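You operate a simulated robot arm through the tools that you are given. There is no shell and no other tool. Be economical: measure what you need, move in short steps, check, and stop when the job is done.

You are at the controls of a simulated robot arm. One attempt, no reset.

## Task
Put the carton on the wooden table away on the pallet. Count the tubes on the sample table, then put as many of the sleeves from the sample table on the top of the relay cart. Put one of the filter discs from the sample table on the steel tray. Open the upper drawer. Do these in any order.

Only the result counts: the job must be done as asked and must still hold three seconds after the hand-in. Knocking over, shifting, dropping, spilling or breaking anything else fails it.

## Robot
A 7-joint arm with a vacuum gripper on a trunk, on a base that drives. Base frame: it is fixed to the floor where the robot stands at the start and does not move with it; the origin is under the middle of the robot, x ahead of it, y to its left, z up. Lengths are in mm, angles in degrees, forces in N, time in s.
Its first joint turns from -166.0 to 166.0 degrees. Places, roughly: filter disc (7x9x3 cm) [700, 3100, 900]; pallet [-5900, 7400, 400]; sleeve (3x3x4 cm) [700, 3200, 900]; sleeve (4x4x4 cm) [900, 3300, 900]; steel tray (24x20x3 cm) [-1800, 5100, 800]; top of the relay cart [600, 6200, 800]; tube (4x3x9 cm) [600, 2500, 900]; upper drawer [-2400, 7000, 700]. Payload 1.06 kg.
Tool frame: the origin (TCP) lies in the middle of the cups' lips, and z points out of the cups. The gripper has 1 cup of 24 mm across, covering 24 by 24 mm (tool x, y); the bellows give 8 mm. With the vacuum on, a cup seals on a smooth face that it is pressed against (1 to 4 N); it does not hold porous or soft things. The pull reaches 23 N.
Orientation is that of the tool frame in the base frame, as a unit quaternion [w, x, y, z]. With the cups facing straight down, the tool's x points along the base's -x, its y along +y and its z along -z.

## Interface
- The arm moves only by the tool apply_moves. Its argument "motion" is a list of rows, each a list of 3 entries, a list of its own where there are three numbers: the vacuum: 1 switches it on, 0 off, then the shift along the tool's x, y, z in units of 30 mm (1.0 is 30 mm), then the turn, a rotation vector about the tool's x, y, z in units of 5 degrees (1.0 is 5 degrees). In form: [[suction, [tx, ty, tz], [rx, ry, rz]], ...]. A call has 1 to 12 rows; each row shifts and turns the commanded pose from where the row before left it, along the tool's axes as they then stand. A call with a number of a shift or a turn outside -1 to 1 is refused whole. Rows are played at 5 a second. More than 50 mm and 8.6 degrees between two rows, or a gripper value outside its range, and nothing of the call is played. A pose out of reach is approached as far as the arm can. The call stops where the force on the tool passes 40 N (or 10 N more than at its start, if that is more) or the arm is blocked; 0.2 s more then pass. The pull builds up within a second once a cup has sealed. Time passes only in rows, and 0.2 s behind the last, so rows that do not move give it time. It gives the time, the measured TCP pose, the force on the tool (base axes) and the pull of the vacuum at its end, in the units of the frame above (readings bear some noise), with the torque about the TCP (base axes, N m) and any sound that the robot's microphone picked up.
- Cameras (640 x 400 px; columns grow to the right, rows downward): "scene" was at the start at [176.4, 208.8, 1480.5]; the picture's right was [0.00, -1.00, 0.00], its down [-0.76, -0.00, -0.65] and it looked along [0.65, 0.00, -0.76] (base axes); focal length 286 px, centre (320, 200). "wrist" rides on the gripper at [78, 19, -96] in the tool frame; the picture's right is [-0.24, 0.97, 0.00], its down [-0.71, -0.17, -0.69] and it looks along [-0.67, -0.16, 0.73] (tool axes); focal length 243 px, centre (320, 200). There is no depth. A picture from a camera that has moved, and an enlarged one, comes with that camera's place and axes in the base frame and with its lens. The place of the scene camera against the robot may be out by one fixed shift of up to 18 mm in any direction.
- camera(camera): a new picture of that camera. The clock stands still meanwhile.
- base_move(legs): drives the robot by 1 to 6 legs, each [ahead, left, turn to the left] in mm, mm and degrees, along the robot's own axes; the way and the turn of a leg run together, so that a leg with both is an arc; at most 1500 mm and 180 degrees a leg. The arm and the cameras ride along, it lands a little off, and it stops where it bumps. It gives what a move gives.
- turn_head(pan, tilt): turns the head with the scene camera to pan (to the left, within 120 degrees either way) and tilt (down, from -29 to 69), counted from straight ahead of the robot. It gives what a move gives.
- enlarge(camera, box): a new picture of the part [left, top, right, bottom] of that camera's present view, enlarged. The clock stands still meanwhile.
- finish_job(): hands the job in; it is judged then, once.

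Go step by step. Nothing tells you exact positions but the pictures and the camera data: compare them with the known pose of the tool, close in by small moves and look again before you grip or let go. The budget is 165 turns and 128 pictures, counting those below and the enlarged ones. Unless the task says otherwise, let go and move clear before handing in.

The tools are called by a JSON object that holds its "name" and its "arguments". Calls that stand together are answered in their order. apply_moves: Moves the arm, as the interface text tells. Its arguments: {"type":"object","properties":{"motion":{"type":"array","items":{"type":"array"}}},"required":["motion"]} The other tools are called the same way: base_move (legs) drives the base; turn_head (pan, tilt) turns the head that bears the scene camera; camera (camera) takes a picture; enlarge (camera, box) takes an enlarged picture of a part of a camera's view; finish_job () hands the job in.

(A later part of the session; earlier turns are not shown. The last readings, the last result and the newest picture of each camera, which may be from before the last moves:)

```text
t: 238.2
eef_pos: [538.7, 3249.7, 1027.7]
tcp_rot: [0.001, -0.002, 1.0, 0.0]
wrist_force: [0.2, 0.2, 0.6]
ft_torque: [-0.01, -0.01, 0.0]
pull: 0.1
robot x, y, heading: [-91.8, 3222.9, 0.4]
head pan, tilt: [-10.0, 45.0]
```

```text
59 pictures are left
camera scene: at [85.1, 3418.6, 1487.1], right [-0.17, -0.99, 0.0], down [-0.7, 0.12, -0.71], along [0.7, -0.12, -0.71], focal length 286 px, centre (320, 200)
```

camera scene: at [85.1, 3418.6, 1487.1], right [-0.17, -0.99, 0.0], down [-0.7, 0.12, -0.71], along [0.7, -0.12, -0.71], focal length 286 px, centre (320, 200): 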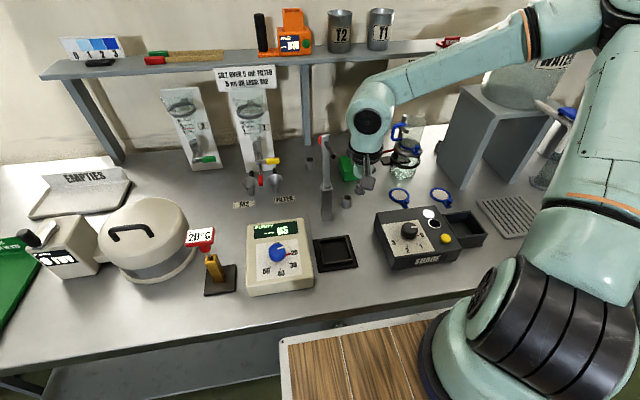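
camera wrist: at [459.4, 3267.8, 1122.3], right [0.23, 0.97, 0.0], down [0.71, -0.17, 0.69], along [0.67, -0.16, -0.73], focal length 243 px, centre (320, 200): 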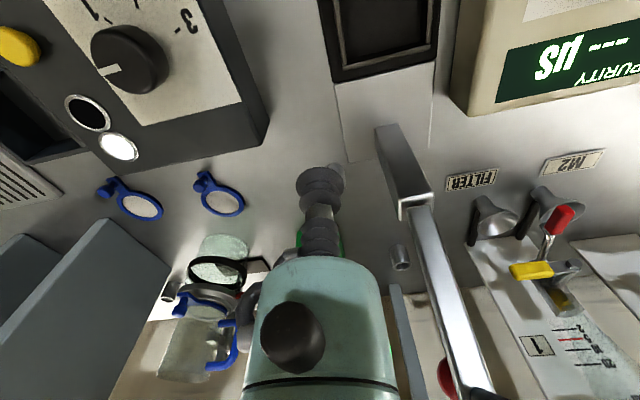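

{"name": "enlarge", "arguments": {"camera": "wrist", "box": [80, 160, 280, 310]}}

{"name": "enlarge", "arguments": {"camera": "wrist", "box": [320, 140, 460, 280]}}

{"name": "enlarge", "arguments": {"camera": "scene", "box": [290, 120, 480, 240]}}

```text
2.67 times, centred on (180, 235) of wrist
camera zoom: at [459.4, 3267.8, 1122.6], right [0.23, 0.97, 0.0], down [0.71, -0.17, 0.69], along [0.67, -0.16, -0.73], focal length 647 px, centre (693, 107)
```

zoom: 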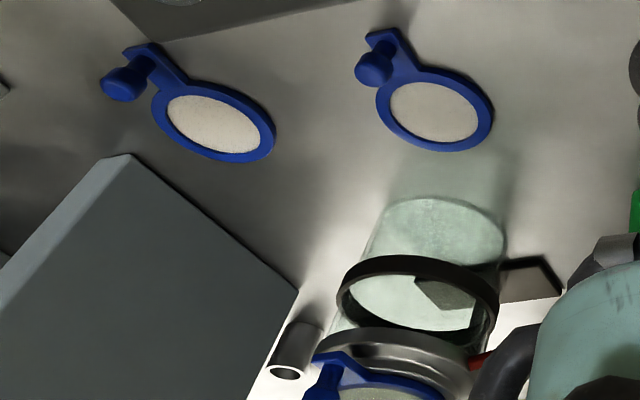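

```text
2.86 times, centred on (390, 210) of wrist
camera zoom: at [459.4, 3267.8, 1122.6], right [0.23, 0.97, 0.0], down [0.71, -0.17, 0.69], along [0.67, -0.16, -0.73], focal length 693 px, centre (120, 171)
```

zoom: 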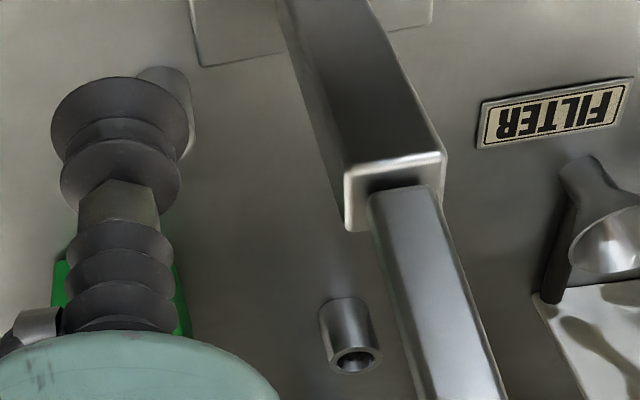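

```text
3.33 times, centred on (385, 180) of scene
camera zoom: at [85.1, 3418.6, 1487.1], right [-0.17, -0.99, 0.0], down [-0.7, 0.12, -0.71], along [0.7, -0.12, -0.71], focal length 952 px, centre (103, 267)
```

zoom: 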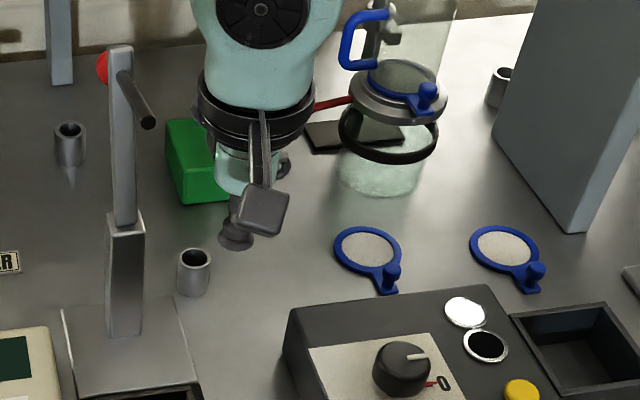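

Sleeves are thick rings and discs have blue rims with a white centre. I'll hover over the nearer disc (≈712, 3031) first.

{"name": "apply_moves", "arguments": {"motion": [[0, [-0.7, -0.9, 0], [0, 0, 0]], [0, [-0.7, -0.9, 0], [0, 0, 0]], [0, [-0.7, -0.9, 0], [0, 0, 0]], [0, [-0.7, -0.9, 0], [0, 0, 0]], [0, [-0.7, -0.9, 0], [0, 0, 0]], [0, [-0.7, -0.9, 0], [0, 0, 0]], [0, [-0.7, -0.9, 0], [0, 0, 0]], [0, [-0.7, -0.9, 0.7], [0, 0, 0]], [0, [0, 0, 1], [0, 0, 0]], [0, [0, 0, 1], [0, 0, 0]], [0, [0, 0, 0], [0, 0, 0]]]}}

{"name": "camera", "arguments": {"camera": "wrist"}}

{"name": "enlarge", "arguments": {"camera": "scene", "box": [330, 130, 490, 230]}}

```text
t: 240.2
eef_pos: [708.2, 3036.4, 1000.0]
tcp_rot: [0.005, -0.002, 1.0, 0.001]
wrist_force: [-0.4, 0.4, 12.8]
ft_torque: [-0.18, -0.48, 0.03]
pull: 0.1
robot x, y, heading: [-94.9, 3224.5, -0.1]
head pan, tilt: [-10.0, 45.0]
stopped in row 9: the force on the tool passed its limit (the readings are from after the stop); the commanded pose is now the measured one
```

```text
55 pictures are left
camera wrist: at [629.2, 3055.0, 1095.6], right [0.23, 0.97, 0.01], down [0.7, -0.17, 0.69], along [0.67, -0.16, -0.72], focal length 243 px, centre (320, 200)
```

wrist: 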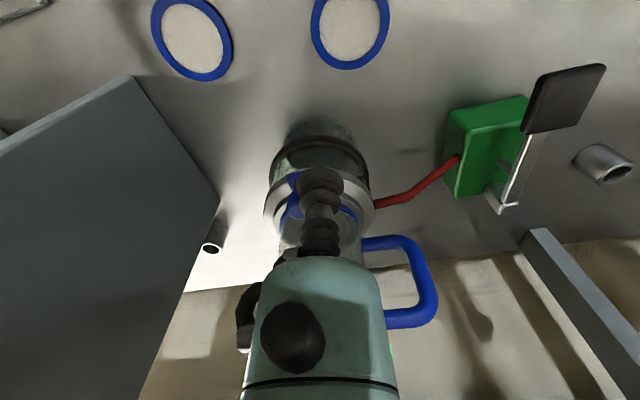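

```text
4.00 times, centred on (410, 180) of scene
camera zoom: at [84.5, 3418.8, 1487.1], right [-0.17, -0.99, 0.0], down [-0.7, 0.12, -0.71], along [0.7, -0.12, -0.71], focal length 1142 px, centre (-40, 280)
```

zoom: 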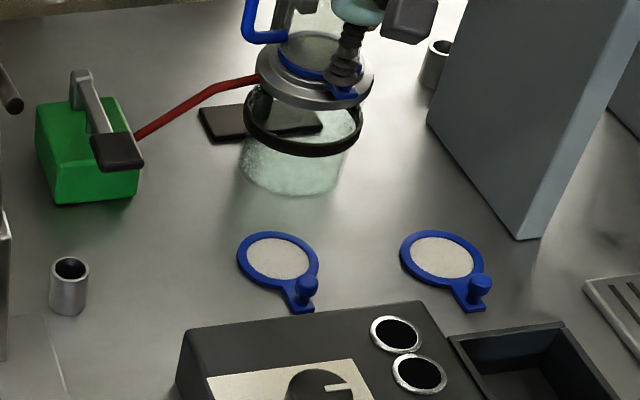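

The gripper touched the filter rig from above, so I'll rise straight up at once and check nothing moved.

{"name": "apply_moves", "arguments": {"motion": [[0, [0, 0, -0.5], [0, 0, 0]], [0, [0, 0, -1], [0, 0, 0]], [0, [0, 0, -1], [0, 0, 0]], [0, [0.5, 0, -1], [0, 0, 0]], [0, [1, 0, 0], [0, 0, 0]], [0, [1, 0, 0], [0, 0, 0]], [0, [1, 0, 0], [0, 0, 0]], [0, [1, 0, 0], [0, 0, 0]], [0, [1, 0, 0], [0, 0, 0]]]}}

{"name": "camera", "arguments": {"camera": "scene"}}

{"name": "camera", "arguments": {"camera": "wrist"}}

```text
t: 242.2
eef_pos: [540.7, 3036.5, 1103.0]
tcp_rot: [0.004, -0.001, 1.0, 0.0]
wrist_force: [-0.5, 0.2, 0.5]
ft_torque: [0.0, 0.01, -0.01]
pull: 0.1
robot x, y, heading: [-92.5, 3224.7, 0.3]
head pan, tilt: [-10.0, 45.0]
```

```text
53 pictures are left
camera scene: at [85.4, 3418.7, 1487.0], right [-0.17, -0.99, 0.0], down [-0.7, 0.12, -0.71], along [0.7, -0.12, -0.71], focal length 286 px, centre (320, 200)
```

scene: 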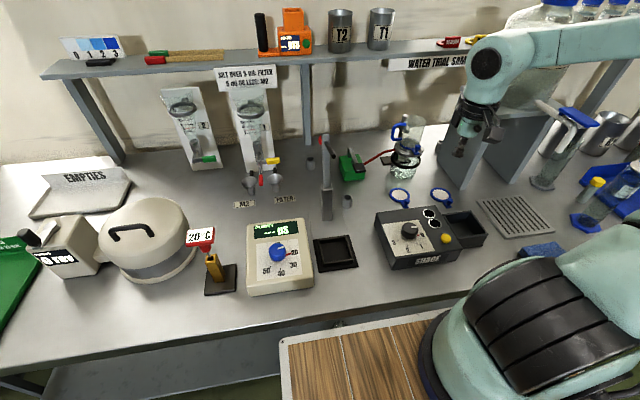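

```text
52 pictures are left
camera wrist: at [461.4, 3054.3, 1198.0], right [0.23, 0.97, 0.0], down [0.7, -0.17, 0.69], along [0.67, -0.16, -0.72], focal length 243 px, centre (320, 200)
```

wrist: 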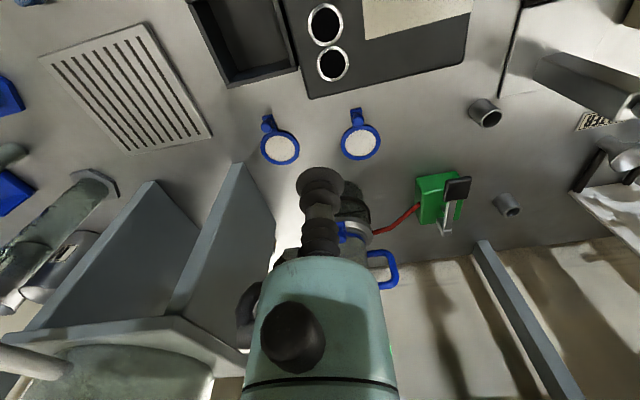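

Triangulating two wrist views, this table's top is actually at z≈860, so the disc centre is at about (669, 3071, 862). Nothing on the table seems to have moved. I'll hover over the disc with plenty of clearance from the rig.

{"name": "apply_moves", "arguments": {"motion": [[0, [-1, 0.3, 0], [0, 0, 0]], [0, [-1, 0.3, 0], [0, 0, 0]], [0, [-1, 0.3, 0], [0, 0, 0]], [0, [-1, 0.27, 0.5], [0, 0, 0]], [0, [-0.27, 0, 1], [0, 0, 0]], [0, [0, 0, 1], [0, 0, 0]], [0, [0, 0, 1], [0, 0, 0]], [0, [0, 0, 1], [0, 0, 0]], [0, [0, 0, 0], [0, 0, 0]]]}}

{"name": "camera", "arguments": {"camera": "wrist"}}

{"name": "enlarge", "arguments": {"camera": "scene", "box": [330, 110, 490, 230]}}

```text
t: 244.2
eef_pos: [671.1, 3070.7, 968.6]
tcp_rot: [0.004, -0.001, 1.0, 0.001]
wrist_force: [0.4, 0.1, -0.1]
ft_torque: [-0.01, -0.01, 0.01]
pull: 0.1
robot x, y, heading: [-92.8, 3220.9, 0.2]
head pan, tilt: [-10.0, 45.0]
```

```text
51 pictures are left
camera wrist: at [592.2, 3089.2, 1064.0], right [0.23, 0.97, 0.0], down [0.7, -0.17, 0.69], along [0.67, -0.16, -0.72], focal length 243 px, centre (320, 200)
```

wrist: 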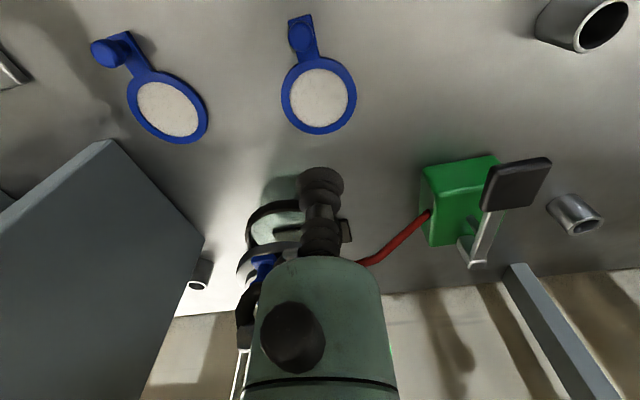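

```text
3.33 times, centred on (410, 170) of scene
camera zoom: at [85.1, 3418.6, 1487.1], right [-0.17, -0.99, 0.0], down [-0.7, 0.12, -0.71], along [0.7, -0.12, -0.71], focal length 952 px, centre (20, 300)
```

zoom: 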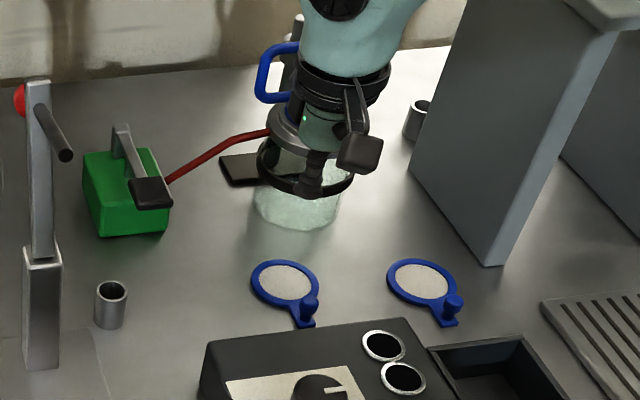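

{"name": "apply_moves", "arguments": {"motion": [[1, [0.1, 0, 1], [0, 0, 0]], [1, [0, 0, 1], [0, 0, 0]], [1, [0, 0, 0.7], [0, 0, 0]], [1, [0, 0, 0.3], [0, 0, 0]], [1, [0, 0, 0.15], [0, 0, 0]], [1, [0, 0, 0], [0, 0, 0]]]}}

{"name": "camera", "arguments": {"camera": "wrist"}}

```text
t: 245.6
eef_pos: [670.4, 3071.4, 872.9]
tcp_rot: [0.004, -0.001, 1.0, 0.001]
wrist_force: [0.4, -0.8, 0.7]
ft_torque: [0.0, 0.01, 0.0]
pull: 0.1
robot x, y, heading: [-91.6, 3224.7, 0.1]
head pan, tilt: [-10.0, 45.0]
```

```text
49 pictures are left
camera wrist: at [589.9, 3090.3, 969.1], right [0.23, 0.97, 0.0], down [0.7, -0.17, 0.69], along [0.67, -0.16, -0.72], focal length 243 px, centre (320, 200)
```

wrist: 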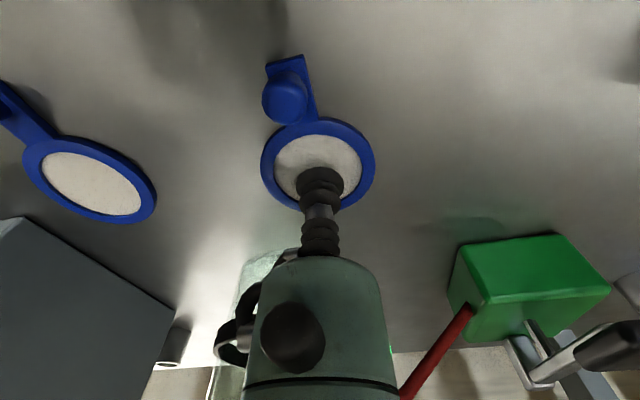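

{"name": "apply_moves", "arguments": {"motion": [[1, [0, 0, 0.15], [0, 0, 0]], [1, [0, 0, 0.12], [0, 0, 0]], [1, [0, 0, 0.1], [0, 0, 0]], [1, [0, 0, 0], [0, 0, 0]], [1, [0, 0, 0], [0, 0, 0]]]}}

```text
t: 246.8
eef_pos: [668.9, 3072.1, 862.6]
tcp_rot: [0.003, -0.001, 1.0, 0.001]
wrist_force: [1.4, -0.3, 11.7]
ft_torque: [-0.02, 0.03, 0.0]
pull: 23.2
robot x, y, heading: [-91.5, 3220.5, 0.3]
head pan, tilt: [-10.0, 45.0]
```

The disc is held. Lifting straight up.

{"name": "apply_moves", "arguments": {"motion": [[1, [0, 0, -0.3], [0, 0, 0]], [1, [0, 0, -0.5], [0, 0, 0]], [1, [0, 0, -1], [0, 0, 0]], [1, [0, 0, -1], [0, 0, 0]], [1, [0.3, 0, -1], [0, 0, 0]], [1, [0.7, 0.2, -1], [0, 0, 0]], [1, [1, 0.5, -1], [0, 0, 0]], [1, [1, 0.5, -1], [0, 0, 0]], [1, [1, 0.5, -1], [0, 0, 0]], [1, [0.3, 0.5, -0.8], [0, 0, 0]], [1, [0, 0, 0], [0, 0, 0]]]}}

{"name": "camera", "arguments": {"camera": "wrist"}}

```text
t: 249.2
eef_pos: [538.3, 3134.5, 1120.7]
tcp_rot: [0.004, 0.0, 1.0, 0.002]
wrist_force: [0.0, 0.4, 0.4]
ft_torque: [-0.01, 0.03, 0.04]
pull: 22.7
robot x, y, heading: [-91.3, 3221.2, 0.1]
head pan, tilt: [-10.0, 45.0]
```

```text
48 pictures are left
camera wrist: at [459.5, 3154.0, 1217.0], right [0.23, 0.97, 0.0], down [0.7, -0.17, 0.69], along [0.67, -0.16, -0.72], focal length 243 px, centre (320, 200)
```

wrist: 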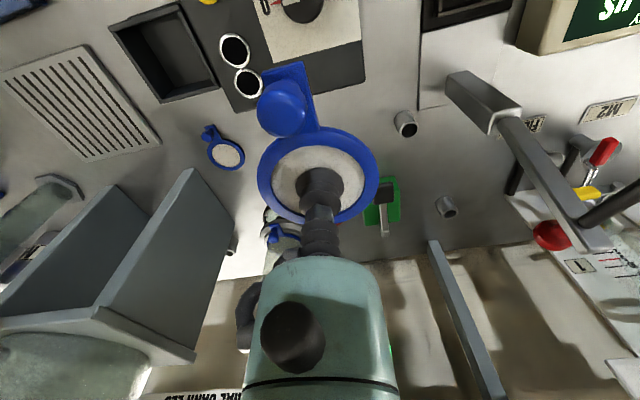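

Holding the disc. I'll drive to the east side of the wooden table with the steel tray and face west.

{"name": "base_move", "arguments": {"legs": [[-400, 0, 0], [0, 1000, 0], [0, 850, 0], [0, 0, 179.5], [250, 0, 0]]}}

{"name": "turn_head", "arguments": {"pan": 0, "tilt": 35}}

{"name": "camera", "arguments": {"camera": "scene"}}

{"name": "camera", "arguments": {"camera": "wrist"}}

```text
t: 269.2
eef_pos: [-1355.1, 5205.4, 1120.8]
tcp_rot: [0.0, 1.0, -0.031, -0.004]
wrist_force: [0.3, -0.1, 0.0]
ft_torque: [0.0, -0.03, 0.02]
pull: 23.5
robot x, y, heading: [-731.7, 5077.4, 176.5]
head pan, tilt: [-10.0, 45.0]
```

```text
t: 269.9
eef_pos: [-1355.3, 5206.5, 1120.3]
tcp_rot: [0.0, 1.0, -0.03, -0.004]
wrist_force: [0.5, -0.6, 0.0]
ft_torque: [0.03, 0.01, 0.02]
pull: 23.4
robot x, y, heading: [-731.3, 5078.3, 176.8]
head pan, tilt: [0.0, 35.0]
```

```text
47 pictures are left
camera scene: at [-931.2, 4878.3, 1501.8], right [0.06, 1.0, 0.0], down [0.57, -0.03, -0.82], along [-0.82, 0.05, -0.57], focal length 286 px, centre (320, 200)
```

scene: 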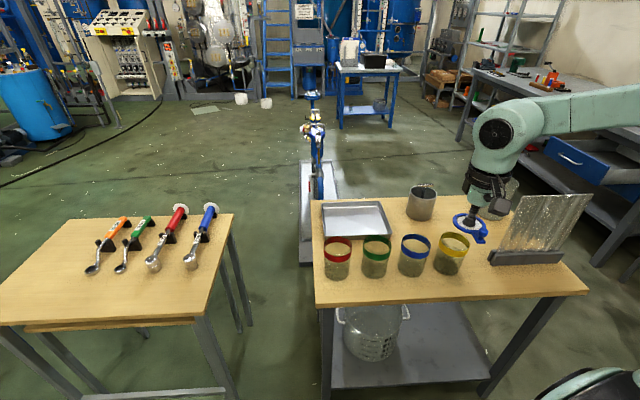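

```text
46 pictures are left
camera wrist: at [-1278.4, 5182.5, 1216.8], right [-0.29, -0.96, 0.0], down [-0.69, 0.21, 0.69], along [-0.66, 0.2, -0.72], focal length 243 px, centre (320, 200)
```

wrist: 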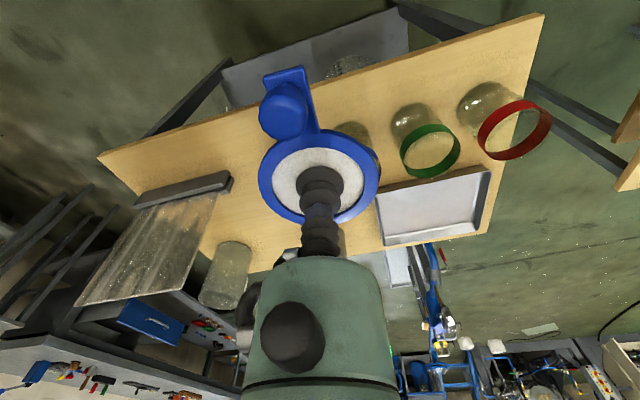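

The tray centre triangulates to about (-1707, 5055, 860). I'll drive 170 mm closer and bring the disc above it.

{"name": "base_move", "arguments": {"legs": [[170, 0, 0]]}}

{"name": "apply_moves", "arguments": {"motion": [[1, [-0.88, 0.82, 0], [0, 0, 0]], [1, [-0.88, 0.82, 0], [0, 0, 0]], [1, [-0.88, 0.82, 0], [0, 0, 0]], [1, [-0.88, 0.82, 0], [0, 0, 0]], [1, [-0.88, 0.82, 0], [0, 0, 0]], [1, [-0.88, 0.82, 0], [0, 0, 0]], [1, [-0.88, 0.82, 0], [0, 0, 0]], [1, [0, 0, 1], [0, 0, 0]], [1, [0, 0, 1], [0, 0, 0]], [1, [0, 0, 1], [0, 0, 0]], [1, [0, 0, 0], [0, 0, 0]]]}}

{"name": "camera", "arguments": {"camera": "scene"}}

{"name": "camera", "arguments": {"camera": "wrist"}}

```text
t: 271.4
eef_pos: [-1524.8, 5213.4, 1120.6]
tcp_rot: [0.0, 1.0, -0.029, -0.003]
wrist_force: [0.5, -0.1, 0.1]
ft_torque: [0.03, -0.02, -0.03]
pull: 23.3
robot x, y, heading: [-897.3, 5088.3, 176.8]
head pan, tilt: [0.0, 35.0]
```

```text
t: 273.8
eef_pos: [-1720.2, 5051.3, 1032.5]
tcp_rot: [0.001, 1.0, -0.027, -0.003]
wrist_force: [0.5, -0.2, -0.5]
ft_torque: [-0.02, 0.0, 0.0]
pull: 23.1
robot x, y, heading: [-898.3, 5088.1, 176.5]
head pan, tilt: [0.0, 35.0]
```

```text
45 pictures are left
camera scene: at [-1099.2, 4887.2, 1501.9], right [0.06, 1.0, 0.0], down [0.57, -0.03, -0.82], along [-0.82, 0.05, -0.57], focal length 286 px, centre (320, 200)
```

scene: 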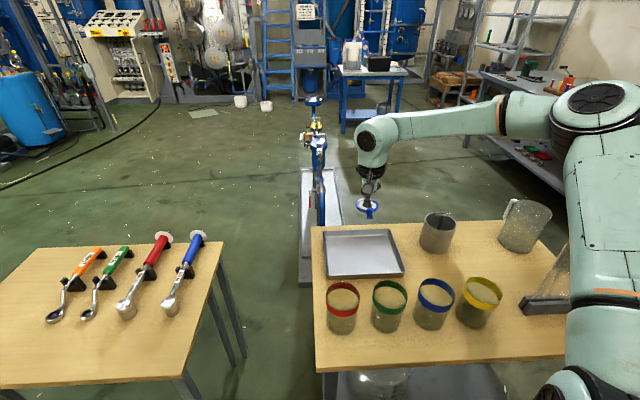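

```text
44 pictures are left
camera wrist: at [-1642.2, 5028.1, 1127.6], right [-0.29, -0.96, 0.0], down [-0.69, 0.21, 0.69], along [-0.66, 0.2, -0.72], focal length 243 px, centre (320, 200)
```

wrist: 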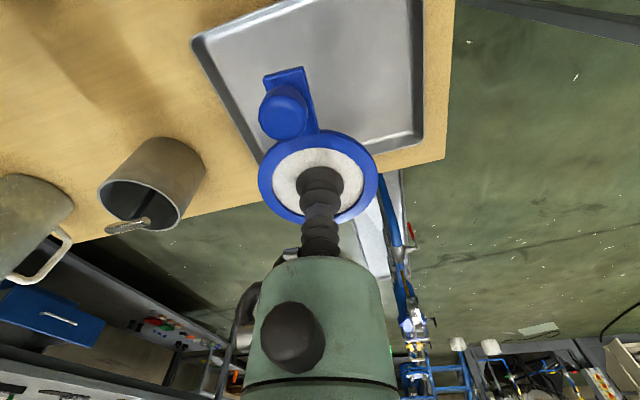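

{"name": "apply_moves", "arguments": {"motion": [[1, [-0.5, 0, 1], [0, 0, 0]], [1, [0, 0, 1], [0, 0, 0]], [1, [0, 0, 1], [0, 0, 0]], [1, [0, 0, 1], [0, 0, 0]], [1, [0, 0, 0.5], [0, 0, 0]], [1, [0, 0, 0], [0, 0, 0]]]}}

{"name": "camera", "arguments": {"camera": "wrist"}}

{"name": "enlarge", "arguments": {"camera": "scene", "box": [290, 200, 450, 300]}}

```text
t: 275.2
eef_pos: [-1736.4, 5050.2, 899.2]
tcp_rot: [0.001, 1.0, -0.027, -0.004]
wrist_force: [-0.1, 0.4, -0.3]
ft_torque: [-0.02, -0.01, 0.01]
pull: 23.3
robot x, y, heading: [-898.3, 5088.4, 176.8]
head pan, tilt: [0.0, 35.0]
```

```text
43 pictures are left
camera wrist: at [-1659.3, 5028.3, 994.8], right [-0.29, -0.96, 0.0], down [-0.69, 0.21, 0.69], along [-0.66, 0.2, -0.72], focal length 243 px, centre (320, 200)
```

wrist: 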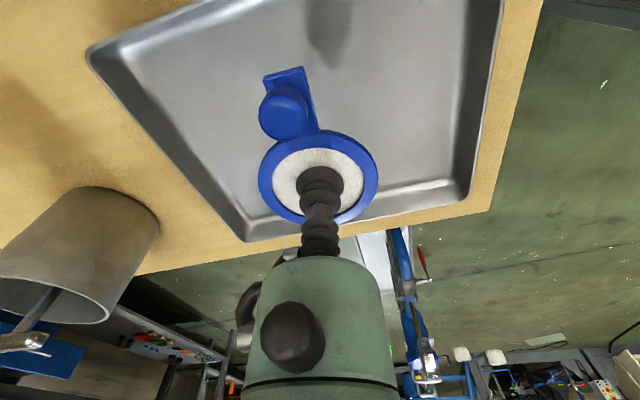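

```text
4.00 times, centred on (370, 250) of scene
camera zoom: at [-1099.2, 4887.2, 1501.9], right [0.06, 1.0, 0.0], down [0.57, -0.03, -0.82], along [-0.82, 0.05, -0.57], focal length 1142 px, centre (120, 0)
```

zoom: 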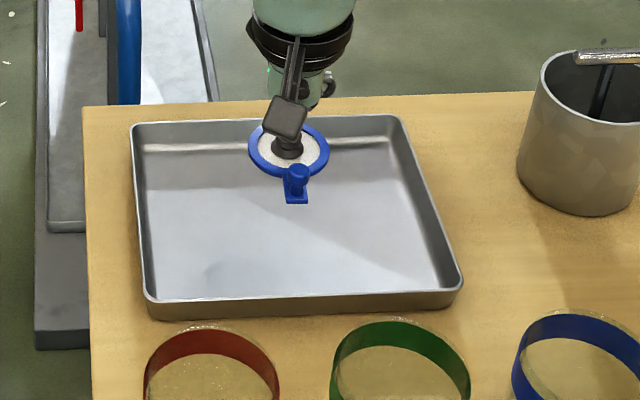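

{"name": "apply_moves", "arguments": {"motion": [[1, [0.2, 0, 0.8], [0, 0, 0]], [1, [0, 0, 0.15], [0, 0, 0]], [1, [0, 0, 0.1], [0, 0, 0]], [1, [0, 0, 0], [0, 0, 0]]]}}

```text
t: 276.2
eef_pos: [-1729.6, 5051.9, 867.0]
tcp_rot: [0.002, 1.0, -0.029, -0.004]
wrist_force: [0.3, 0.4, -0.3]
ft_torque: [0.0, 0.0, 0.01]
pull: 22.0
robot x, y, heading: [-897.3, 5088.8, 176.7]
head pan, tilt: [0.0, 35.0]
```

{"name": "apply_moves", "arguments": {"motion": [[1, [0, 0, 0.1], [0, 0, 0]], [1, [0, 0, 0.1], [0, 0, 0]], [1, [0, 0, 0], [0, 0, 0]]]}}

{"name": "camera", "arguments": {"camera": "wrist"}}

```text
t: 277.0
eef_pos: [-1729.5, 5051.9, 859.9]
tcp_rot: [0.001, 1.0, -0.028, -0.004]
wrist_force: [-0.2, 0.4, -0.7]
ft_torque: [0.02, -0.01, 0.01]
pull: 23.1
robot x, y, heading: [-898.8, 5092.2, 176.6]
head pan, tilt: [0.0, 35.0]
```

```text
41 pictures are left
camera wrist: at [-1653.3, 5028.3, 955.6], right [-0.29, -0.96, 0.0], down [-0.69, 0.21, 0.69], along [-0.66, 0.2, -0.72], focal length 243 px, centre (320, 200)
```

wrist: 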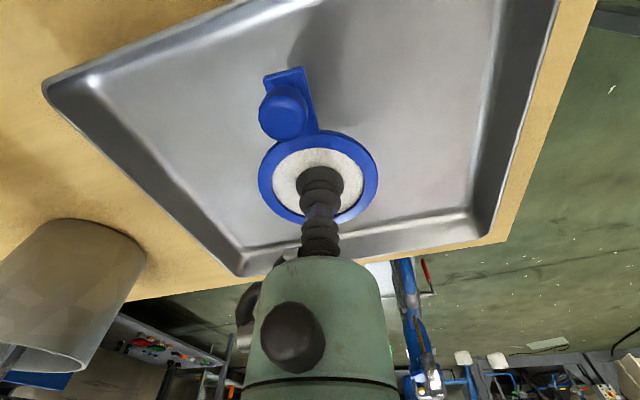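

{"name": "apply_moves", "arguments": {"motion": [[1, [0, 0, 0.1], [0, 0, 0]], [1, [0, 0, 0.1], [0, 0, 0]], [1, [0, 0, 0.1], [0, 0, 0]], [1, [0, 0, 0], [0, 0, 0]]]}}

{"name": "apply_moves", "arguments": {"motion": [[1, [0, 0, 0.1], [0, 0, 0]], [1, [0, 0, 0], [0, 0, 0]]]}}

```text
t: 278.0
eef_pos: [-1730.2, 5051.5, 851.5]
tcp_rot: [0.0, 1.0, -0.027, -0.003]
wrist_force: [-0.1, 0.0, -0.2]
ft_torque: [0.04, 0.01, -0.01]
pull: 23.3
robot x, y, heading: [-898.8, 5087.9, 177.1]
head pan, tilt: [0.0, 35.0]
```

```text
t: 278.6
eef_pos: [-1730.8, 5051.9, 847.9]
tcp_rot: [0.0, 1.0, -0.028, -0.003]
wrist_force: [-0.7, -0.4, 0.2]
ft_torque: [0.01, 0.01, -0.01]
pull: 22.8
robot x, y, heading: [-897.6, 5087.8, 176.5]
head pan, tilt: [0.0, 35.0]
```

{"name": "apply_moves", "arguments": {"motion": [[1, [0, 0, 0.1], [0, 0, 0]], [1, [0, 0, 0.1], [0, 0, 0]], [1, [0, 0, 0], [0, 0, 0]]]}}

{"name": "camera", "arguments": {"camera": "wrist"}}

```text
t: 279.4
eef_pos: [-1730.8, 5051.9, 842.7]
tcp_rot: [0.001, 1.0, -0.029, -0.003]
wrist_force: [-0.1, 1.1, -0.7]
ft_torque: [0.03, 0.03, -0.01]
pull: 23.4
robot x, y, heading: [-901.9, 5087.0, 176.7]
head pan, tilt: [0.0, 35.0]
```

```text
40 pictures are left
camera wrist: at [-1653.6, 5028.6, 938.7], right [-0.29, -0.96, 0.0], down [-0.69, 0.21, 0.69], along [-0.66, 0.2, -0.72], focal length 243 px, centre (320, 200)
```

wrist: 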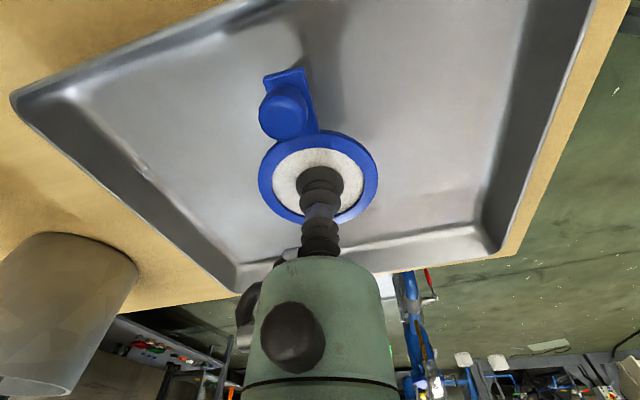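

The floor of the tray is still some 35 mm lower (the table is at about z 800). Shifting 15 mm west and continuing down.

{"name": "apply_moves", "arguments": {"motion": [[1, [-0.5, 0.15, 0.3], [0, 0, 0]], [1, [0, 0, 0.3], [0, 0, 0]], [1, [0, 0, 0.2], [0, 0, 0]], [1, [0, 0, 0], [0, 0, 0]]]}}

{"name": "camera", "arguments": {"camera": "wrist"}}

```text
t: 280.4
eef_pos: [-1746.9, 5046.8, 819.1]
tcp_rot: [0.0, 1.0, -0.028, -0.004]
wrist_force: [-0.2, -0.2, 0.3]
ft_torque: [-0.02, 0.02, 0.01]
pull: 22.9
robot x, y, heading: [-899.8, 5085.9, 176.8]
head pan, tilt: [0.0, 35.0]
```

```text
39 pictures are left
camera wrist: at [-1669.2, 5024.4, 914.3], right [-0.29, -0.96, 0.0], down [-0.69, 0.21, 0.69], along [-0.66, 0.2, -0.72], focal length 243 px, centre (320, 200)
```

wrist: 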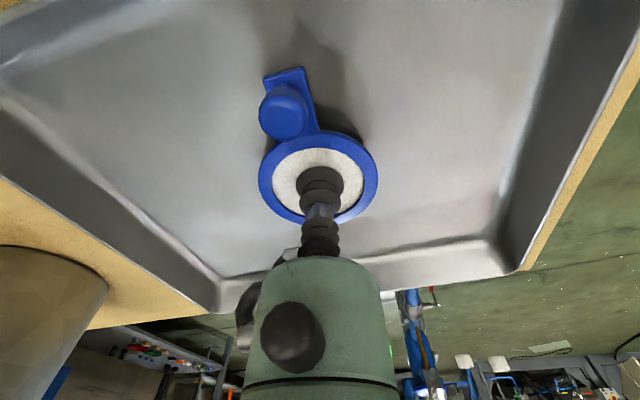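

{"name": "apply_moves", "arguments": {"motion": [[1, [0, 0, 0.15], [0, 0, 0]], [1, [0, 0, 0.12], [0, 0, 0]], [1, [0, 0, 0.1], [0, 0, 0]], [1, [0, 0, 0], [0, 0, 0]]]}}

```text
t: 281.4
eef_pos: [-1746.1, 5047.3, 806.8]
tcp_rot: [0.001, 1.0, -0.028, -0.003]
wrist_force: [1.7, -0.4, 8.5]
ft_torque: [0.05, -0.06, -0.01]
pull: 22.8
robot x, y, heading: [-895.0, 5094.4, 176.7]
head pan, tilt: [0.0, 35.0]
```

Contact. Releasing and rising.

{"name": "apply_moves", "arguments": {"motion": [[0, [0, 0, -0.1], [0, 0, 0]], [0, [0, 0, 0], [0, 0, 0]], [0, [0, 0, 0], [0, 0, 0]], [0, [0, 0, 0], [0, 0, 0]], [0, [0, 0, 0], [0, 0, 0]], [0, [0, 0, -0.2], [0, 0, 0]], [0, [0, 0, -0.5], [0, 0, 0]], [0, [0, 0, -1], [0, 0, 0]], [0, [0, 0, -1], [0, 0, 0]], [0, [0, 0, -1], [0, 0, 0]], [0, [0, 0, -1], [0, 0, 0]], [0, [0, 0, -1], [0, 0, 0]]]}}

{"name": "apply_moves", "arguments": {"motion": [[0, [0, 0, -1], [0, 0, 0]], [0, [0, 0, -1], [0, 0, 0]], [0, [0, 0, -1], [0, 0, 0]], [0, [0, 0, -1], [0, 0, 0]], [0, [0, 0, -1], [0, 0, 0]], [0, [1, -0.5, 0], [0, 0, 0]], [0, [1, -0.5, 0], [0, 0, 0]], [0, [1, -0.5, 0], [0, 0, 0]], [0, [1, -0.5, 0], [0, 0, 0]], [0, [1, 0, 0], [0, 0, 0]], [0, [1, 0, 0], [0, 0, 0]], [0, [1, 0, 0], [0, 0, 0]]]}}

{"name": "camera", "arguments": {"camera": "scene"}}

```text
t: 284.0
eef_pos: [-1744.6, 5049.0, 980.6]
tcp_rot: [0.002, 1.0, -0.028, -0.003]
wrist_force: [-0.4, 0.6, -0.2]
ft_torque: [-0.02, -0.02, 0.0]
pull: 0.0
robot x, y, heading: [-897.4, 5087.5, 176.7]
head pan, tilt: [0.0, 35.0]
```

```text
t: 286.6
eef_pos: [-1531.0, 5095.8, 1130.3]
tcp_rot: [0.001, 1.0, -0.028, -0.004]
wrist_force: [0.4, -0.5, 0.2]
ft_torque: [0.01, -0.02, 0.04]
pull: 0.0
robot x, y, heading: [-898.7, 5090.0, 177.0]
head pan, tilt: [0.0, 35.0]
```

```text
38 pictures are left
camera scene: at [-1099.5, 4887.1, 1501.8], right [0.06, 1.0, 0.0], down [0.57, -0.03, -0.82], along [-0.82, 0.05, -0.57], focal length 286 px, centre (320, 200)
```

scene: 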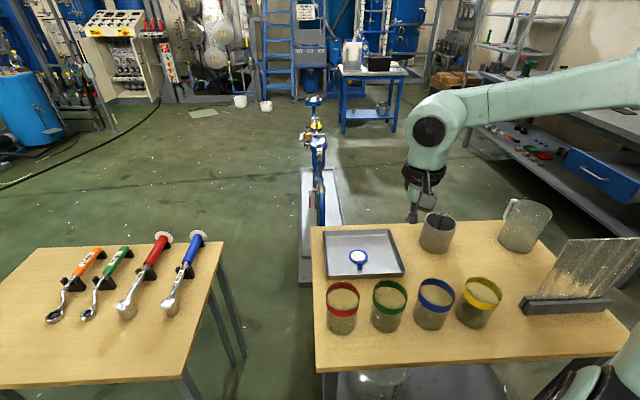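

The disc lies in the tray. Now back to the sample table for the sleeves.

{"name": "base_move", "arguments": {"legs": [[-420, 0, 0], [0, 0, -177], [0, -1000, 0], [0, -840, 0], [360, 0, 0]]}}

{"name": "camera", "arguments": {"camera": "wrist"}}

```text
t: 307.1
eef_pos: [457.0, 3209.5, 1130.5]
tcp_rot: [0.003, 0.024, 1.0, 0.001]
wrist_force: [-0.3, -0.5, 0.0]
ft_torque: [0.01, -0.01, -0.03]
pull: 0.0
robot x, y, heading: [-175.8, 3213.6, -2.7]
head pan, tilt: [0.0, 35.0]
```

```text
37 pictures are left
camera wrist: at [378.8, 3232.4, 1225.9], right [0.28, 0.96, 0.0], down [0.69, -0.21, 0.69], along [0.66, -0.19, -0.72], focal length 243 px, centre (320, 200)
```

wrist: 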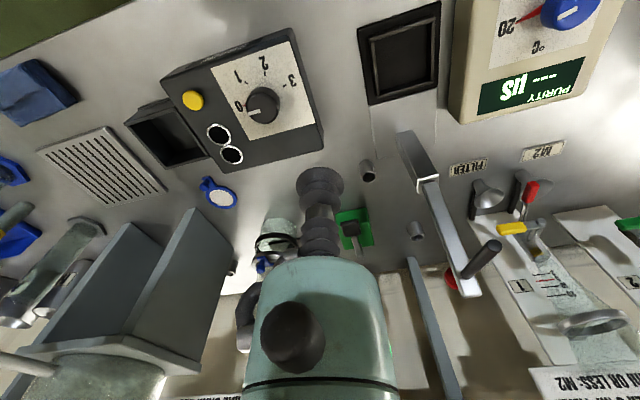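

{"name": "base_move", "arguments": {"legs": [[60, 0, 2.7]]}}

{"name": "camera", "arguments": {"camera": "wrist"}}

```text
t: 308.1
eef_pos: [516.9, 3239.1, 1130.0]
tcp_rot: [0.004, 0.0, 1.0, 0.001]
wrist_force: [0.5, 0.8, -0.1]
ft_torque: [0.02, 0.01, -0.01]
pull: 0.0
robot x, y, heading: [-114.1, 3208.8, -0.3]
head pan, tilt: [0.0, 35.0]
```

```text
36 pictures are left
camera wrist: at [437.9, 3257.0, 1225.9], right [0.24, 0.97, 0.0], down [0.7, -0.17, 0.69], along [0.67, -0.16, -0.72], focal length 243 px, centre (320, 200)
```

wrist: 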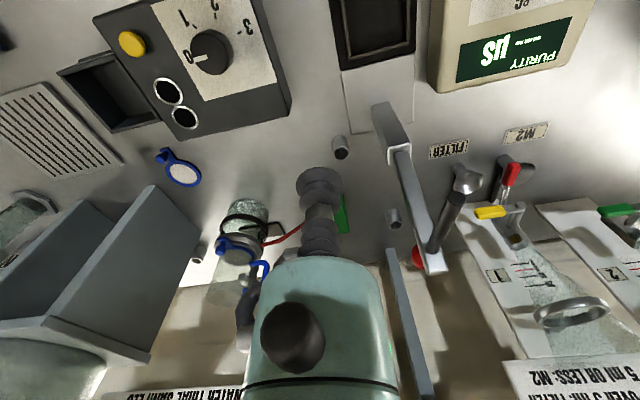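

{"name": "apply_moves", "arguments": {"motion": [[0, [-1, 0, 0], [0, 0, 0]], [0, [-1, 0, 0], [0, 0, 0]], [0, [-1, 0, 0], [0, 0, 0]], [0, [-1, 0, 0], [0, 0, 0]], [0, [-0.4, 0, 1], [0, 0, 0]], [0, [0, 0, 1], [0, 0, 0]], [0, [0, 0, 1], [0, 0, 0]], [0, [0, 0, 1], [0, 0, 0]], [0, [0, 0, 1], [0, 0, 0]], [0, [0, 0, 0.7], [0, 0, 0]], [0, [0, 0, 0], [0, 0, 0]]]}}

{"name": "camera", "arguments": {"camera": "wrist"}}

{"name": "turn_head", "arguments": {"pan": -10, "tilt": 48}}

{"name": "enlarge", "arguments": {"camera": "scene", "box": [260, 120, 420, 220]}}

```text
t: 310.5
eef_pos: [652.4, 3238.6, 957.9]
tcp_rot: [0.004, 0.0, 1.0, 0.001]
wrist_force: [-1.0, 0.4, -0.6]
ft_torque: [0.02, -0.03, 0.05]
pull: 0.0
robot x, y, heading: [-110.0, 3207.9, 0.2]
head pan, tilt: [0.0, 35.0]
```

```text
35 pictures are left
camera wrist: at [572.7, 3257.9, 1054.3], right [0.24, 0.97, 0.0], down [0.7, -0.17, 0.69], along [0.67, -0.16, -0.72], focal length 243 px, centre (320, 200)
```

wrist: 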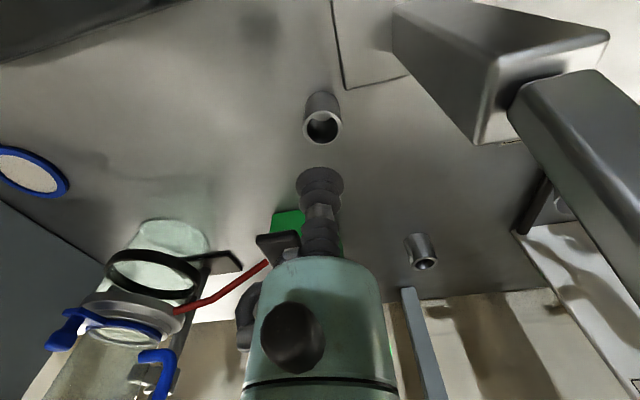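

```text
t: 311.3
eef_pos: [652.8, 3239.4, 959.4]
tcp_rot: [0.003, -0.001, 1.0, 0.001]
wrist_force: [0.1, -0.8, -0.8]
ft_torque: [0.0, -0.04, 0.04]
pull: 0.0
robot x, y, heading: [-112.6, 3211.9, -0.1]
head pan, tilt: [-10.0, 48.0]
```

```text
4.00 times, centred on (340, 170) of scene
camera zoom: at [63.4, 3405.5, 1482.9], right [-0.17, -0.98, 0.0], down [-0.73, 0.13, -0.67], along [0.66, -0.12, -0.74], focal length 1142 px, centre (240, 320)
```

zoom: 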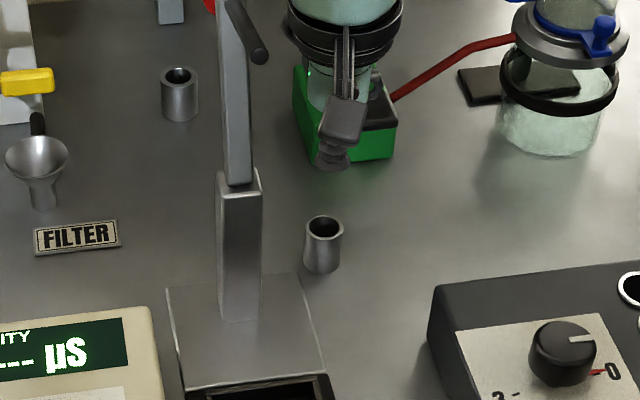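

Sleeve A is an open ring (outer ≈28 mm, hole ≈21 mm); the 24 mm lip could seat on its rim if well centred. I'll descend close and refine.

{"name": "apply_moves", "arguments": {"motion": [[0, [0.03, 0.04, 0.7], [0, 0, 0]], [0, [0, 0, 0.6], [0, 0, 0]], [0, [0, 0, 0.3], [0, 0, 0]], [0, [0, 0, 0], [0, 0, 0]]]}}

{"name": "enlarge", "arguments": {"camera": "wrist", "box": [240, 110, 400, 210]}}

{"name": "enlarge", "arguments": {"camera": "scene", "box": [300, 150, 380, 200]}}

```text
t: 312.3
eef_pos: [651.0, 3240.3, 910.6]
tcp_rot: [0.004, 0.001, 1.0, 0.002]
wrist_force: [-0.3, 0.4, -1.1]
ft_torque: [-0.01, 0.0, 0.02]
pull: 0.1
robot x, y, heading: [-113.7, 3211.5, 0.1]
head pan, tilt: [-10.0, 48.0]
```

```text
4.00 times, centred on (320, 160) of wrist
camera zoom: at [571.6, 3258.9, 1007.4], right [0.24, 0.97, 0.0], down [0.7, -0.17, 0.69], along [0.67, -0.16, -0.72], focal length 970 px, centre (320, 360)
```

zoom: 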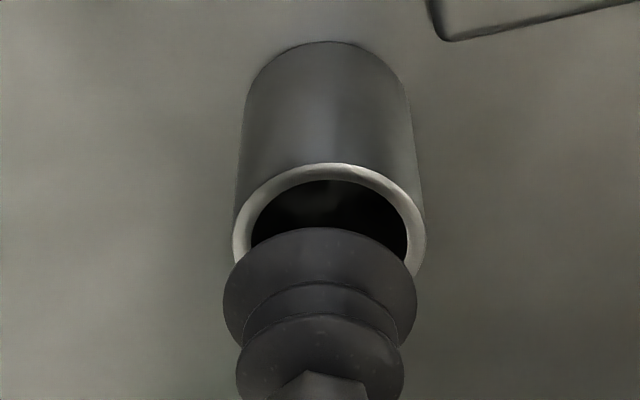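

```text
8.00 times, centred on (340, 175) of scene
camera zoom: at [63.3, 3405.5, 1482.9], right [-0.17, -0.98, 0.0], down [-0.73, 0.13, -0.67], along [0.66, -0.12, -0.74], focal length 2285 px, centre (160, 400)
```

zoom: 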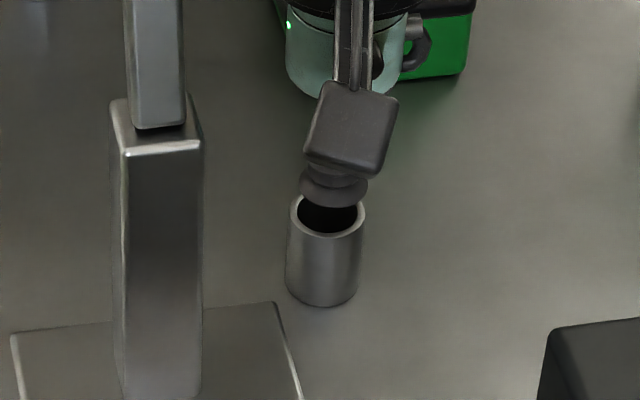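

{"name": "apply_moves", "arguments": {"motion": [[1, [-0.1, 0.025, 0.2], [0, 0, 0]], [1, [0, 0, 0.2], [0, 0, 0]], [1, [0, 0, 0.1], [0, 0, 0]], [1, [0, 0, 0.1], [0, 0, 0]], [1, [0, 0, 0], [0, 0, 0]], [1, [0, 0, 0], [0, 0, 0]]]}}

```text
t: 313.7
eef_pos: [652.6, 3241.4, 894.5]
tcp_rot: [0.003, 0.0, 1.0, 0.002]
wrist_force: [1.5, 2.3, 11.5]
ft_torque: [-0.01, 0.03, 0.0]
pull: 22.7
robot x, y, heading: [-110.7, 3207.7, -0.2]
head pan, tilt: [-10.0, 48.0]
```

Sealed on the ring. Lifting straight up.

{"name": "apply_moves", "arguments": {"motion": [[1, [0, 0, -0.3], [0, 0, 0]], [1, [0, 0, -0.5], [0, 0, 0]], [1, [0, 0, -1], [0, 0, 0]], [1, [0, 0, -1], [0, 0, 0]], [1, [0, 0, -1], [0, 0, 0]], [1, [0, 0, -1], [0, 0, 0]], [1, [0, 0, -1], [0, 0, 0]], [1, [0, 0, -1], [0, 0, 0]], [1, [0.5, 0, -1], [0, 0, 0]], [1, [1, 0, -0.5], [0, 0, 0]], [1, [1, 0, 0], [0, 0, 0]], [1, [1, 0, 0], [0, 0, 0]]]}}

{"name": "camera", "arguments": {"camera": "wrist"}}

```text
t: 316.3
eef_pos: [547.3, 3239.5, 1144.1]
tcp_rot: [0.003, -0.001, 1.0, 0.002]
wrist_force: [0.9, 0.2, -2.0]
ft_torque: [-0.02, 0.02, 0.01]
pull: 23.1
robot x, y, heading: [-113.2, 3211.8, 0.2]
head pan, tilt: [-10.0, 48.0]
```

```text
31 pictures are left
camera wrist: at [467.6, 3258.5, 1238.7], right [0.24, 0.97, 0.0], down [0.7, -0.17, 0.69], along [0.67, -0.16, -0.72], focal length 243 px, centre (320, 200)
```

wrist: 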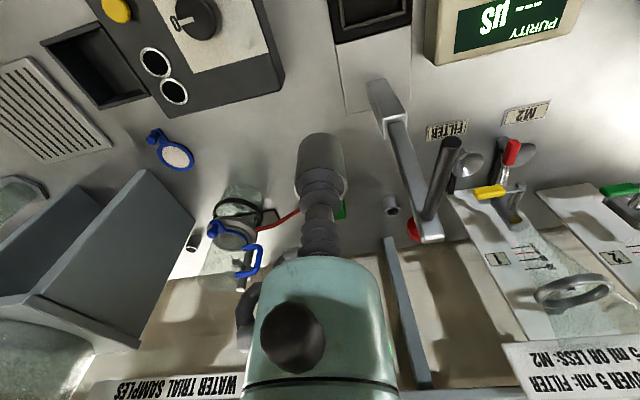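

Holding sleeve A. Driving north along the tables to the relay cart.

{"name": "base_move", "arguments": {"legs": [[-250, 0, 0], [0, 1500, 0], [0, 1500, 0]]}}

{"name": "turn_head", "arguments": {"pan": 0, "tilt": 38}}

{"name": "camera", "arguments": {"camera": "scene"}}

{"name": "camera", "arguments": {"camera": "wrist"}}

```text
t: 332.1
eef_pos: [187.3, 6272.0, 1142.1]
tcp_rot: [0.003, -0.031, 1.0, 0.001]
wrist_force: [0.7, -0.3, -0.3]
ft_torque: [0.01, 0.01, -0.03]
pull: 23.0
robot x, y, heading: [-470.5, 6202.1, 3.4]
head pan, tilt: [-10.0, 48.0]
```

```text
t: 332.9
eef_pos: [187.7, 6271.9, 1142.8]
tcp_rot: [0.003, -0.031, 1.0, 0.001]
wrist_force: [-0.3, -0.9, 0.1]
ft_torque: [0.01, -0.04, 0.0]
pull: 22.8
robot x, y, heading: [-468.9, 6203.8, 3.8]
head pan, tilt: [0.0, 38.0]
```

```text
30 pictures are left
camera scene: at [-297.6, 6421.3, 1497.3], right [0.06, -1.0, 0.0], down [-0.61, -0.04, -0.79], along [0.79, 0.05, -0.62], focal length 286 px, centre (320, 200)
```

scene: 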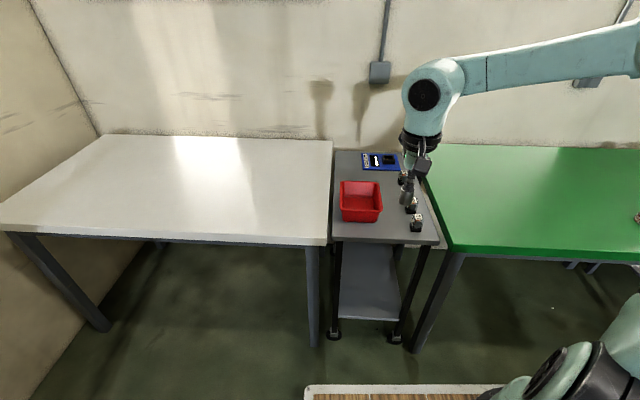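

```text
29 pictures are left
camera wrist: at [107.5, 6285.6, 1238.7], right [0.17, 0.98, 0.0], down [0.71, -0.13, 0.69], along [0.68, -0.12, -0.72], focal length 243 px, centre (320, 200)
```

wrist: 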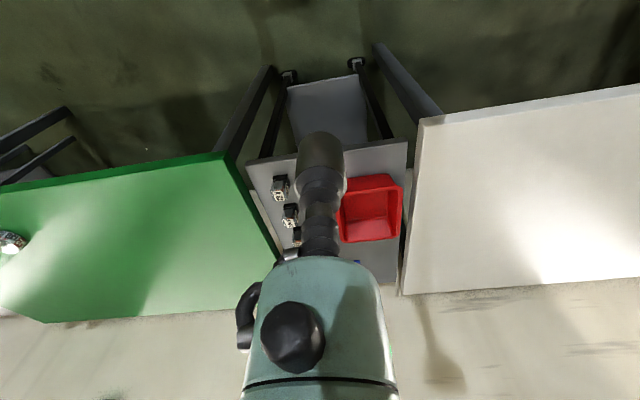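

The cart top is at z≈778 with a free strip along its front (x 400–487). I'll move 150 mm closer, squaring up, and hover.

{"name": "base_move", "arguments": {"legs": [[130, 0, -3.5]]}}

{"name": "apply_moves", "arguments": {"motion": [[1, [-1, 0.5, 0.5], [0, 0, 0]], [1, [-1, 0.5, 1], [0, 0, 0]], [1, [-1, 0.5, 1], [0, 0, 0]], [1, [0, 0, 1], [0, 0, 0]], [1, [0, 0, 1], [0, 0, 0]], [1, [0, 0, 1], [0, 0, 0]], [1, [0, 0, 0], [0, 0, 0]]]}}

{"name": "camera", "arguments": {"camera": "wrist"}}

{"name": "camera", "arguments": {"camera": "scene"}}

```text
t: 334.1
eef_pos: [316.5, 6234.9, 1143.8]
tcp_rot: [0.003, -0.001, 1.0, 0.0]
wrist_force: [0.2, -0.3, 0.4]
ft_torque: [-0.02, 0.01, 0.0]
pull: 22.7
robot x, y, heading: [-341.5, 6207.3, -0.1]
head pan, tilt: [0.0, 38.0]
```

```text
t: 335.7
eef_pos: [409.5, 6281.6, 978.2]
tcp_rot: [0.003, -0.001, 1.0, 0.001]
wrist_force: [-0.3, 0.5, -1.8]
ft_torque: [0.0, 0.05, -0.02]
pull: 23.0
robot x, y, heading: [-339.5, 6210.5, 0.0]
head pan, tilt: [0.0, 38.0]
```

```text
28 pictures are left
camera wrist: at [329.9, 6299.6, 1074.3], right [0.23, 0.97, 0.0], down [0.7, -0.17, 0.69], along [0.67, -0.16, -0.72], focal length 243 px, centre (320, 200)
```

wrist: 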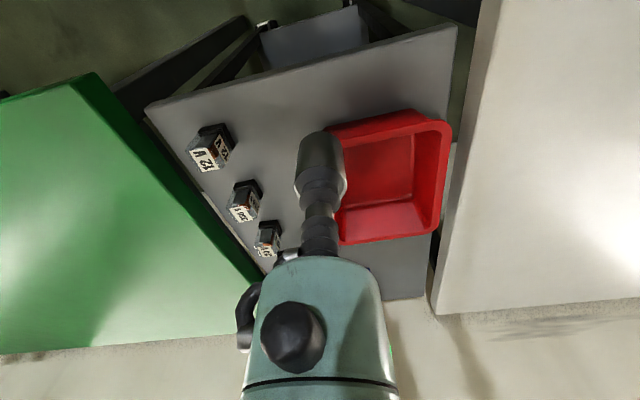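

```text
27 pictures are left
camera scene: at [-157.9, 6414.4, 1497.3], right [0.0, -1.0, 0.0], down [-0.62, 0.0, -0.79], along [0.79, 0.0, -0.62], focal length 286 px, centre (320, 200)
```

scene: 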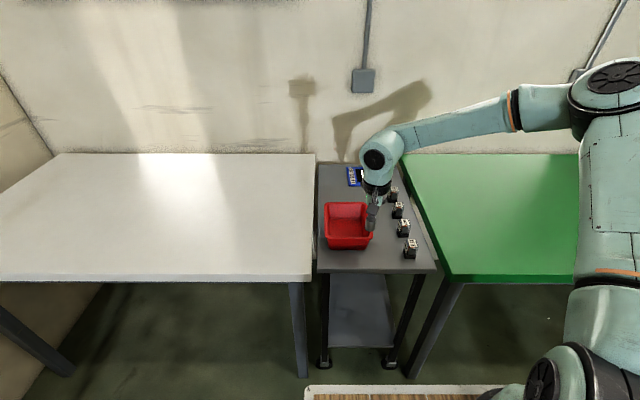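

{"name": "apply_moves", "arguments": {"motion": [[1, [-0.9, 0.9, 0.5], [0, 0, 0]], [1, [0, 0, 1], [0, 0, 0]], [1, [0, 0, 1], [0, 0, 0]], [1, [0, 0, 1], [0, 0, 0]], [1, [0, 0, 0.7], [0, 0, 0]], [1, [0, 0, 0], [0, 0, 0]]]}}

{"name": "camera", "arguments": {"camera": "wrist"}}

```text
t: 337.1
eef_pos: [434.7, 6307.0, 854.4]
tcp_rot: [0.004, -0.001, 1.0, 0.002]
wrist_force: [-1.0, 0.6, -1.0]
ft_torque: [0.02, -0.02, -0.02]
pull: 23.1
robot x, y, heading: [-347.0, 6208.4, -0.3]
head pan, tilt: [0.0, 38.0]
```

```text
26 pictures are left
camera wrist: at [356.2, 6325.7, 949.9], right [0.23, 0.97, 0.0], down [0.7, -0.17, 0.69], along [0.67, -0.16, -0.72], focal length 243 px, centre (320, 200)
```

wrist: 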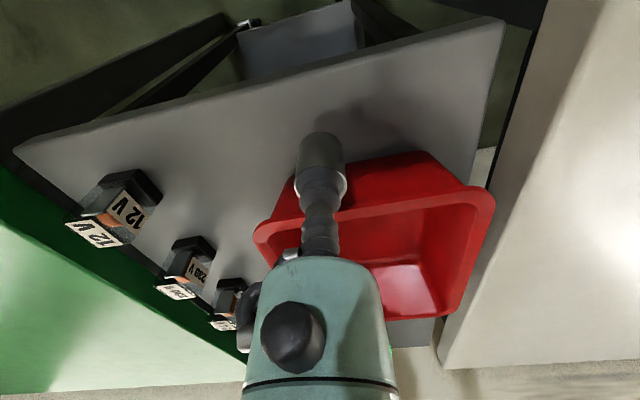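

{"name": "apply_moves", "arguments": {"motion": [[1, [0, 0, 0.4], [0, 0, 0]], [1, [0, 0, 0.2], [0, 0, 0]], [1, [0, 0, 0.1], [0, 0, 0]], [1, [0, 0, 0.1], [0, 0, 0]], [1, [0, 0, 0], [0, 0, 0]]]}}

```text
t: 338.3
eef_pos: [436.2, 6307.7, 828.9]
tcp_rot: [0.004, 0.0, 1.0, 0.001]
wrist_force: [-0.9, -0.2, -0.7]
ft_torque: [0.0, -0.01, 0.0]
pull: 22.7
robot x, y, heading: [-340.9, 6202.6, -0.1]
head pan, tilt: [0.0, 38.0]
```

{"name": "apply_moves", "arguments": {"motion": [[1, [0, 0, 0.1], [0, 0, 0]], [1, [0, 0, 0.1], [0, 0, 0]], [1, [0, 0, 0.08], [0, 0, 0]], [1, [0, 0, 0], [0, 0, 0]]]}}

{"name": "camera", "arguments": {"camera": "wrist"}}

```text
t: 339.3
eef_pos: [437.5, 6308.8, 820.4]
tcp_rot: [0.003, 0.0, 1.0, 0.001]
wrist_force: [0.6, 0.0, -1.0]
ft_torque: [-0.01, -0.03, 0.01]
pull: 22.6
robot x, y, heading: [-339.8, 6208.5, 0.1]
head pan, tilt: [0.0, 38.0]
```

```text
25 pictures are left
camera wrist: at [357.6, 6327.0, 916.5], right [0.23, 0.97, 0.0], down [0.7, -0.17, 0.69], along [0.67, -0.16, -0.72], focal length 243 px, centre (320, 200)
```

wrist: 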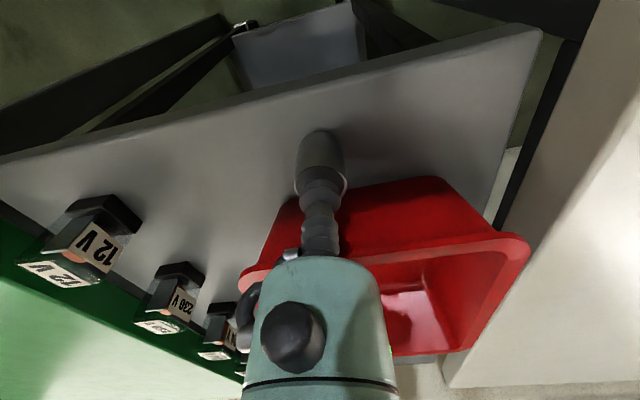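

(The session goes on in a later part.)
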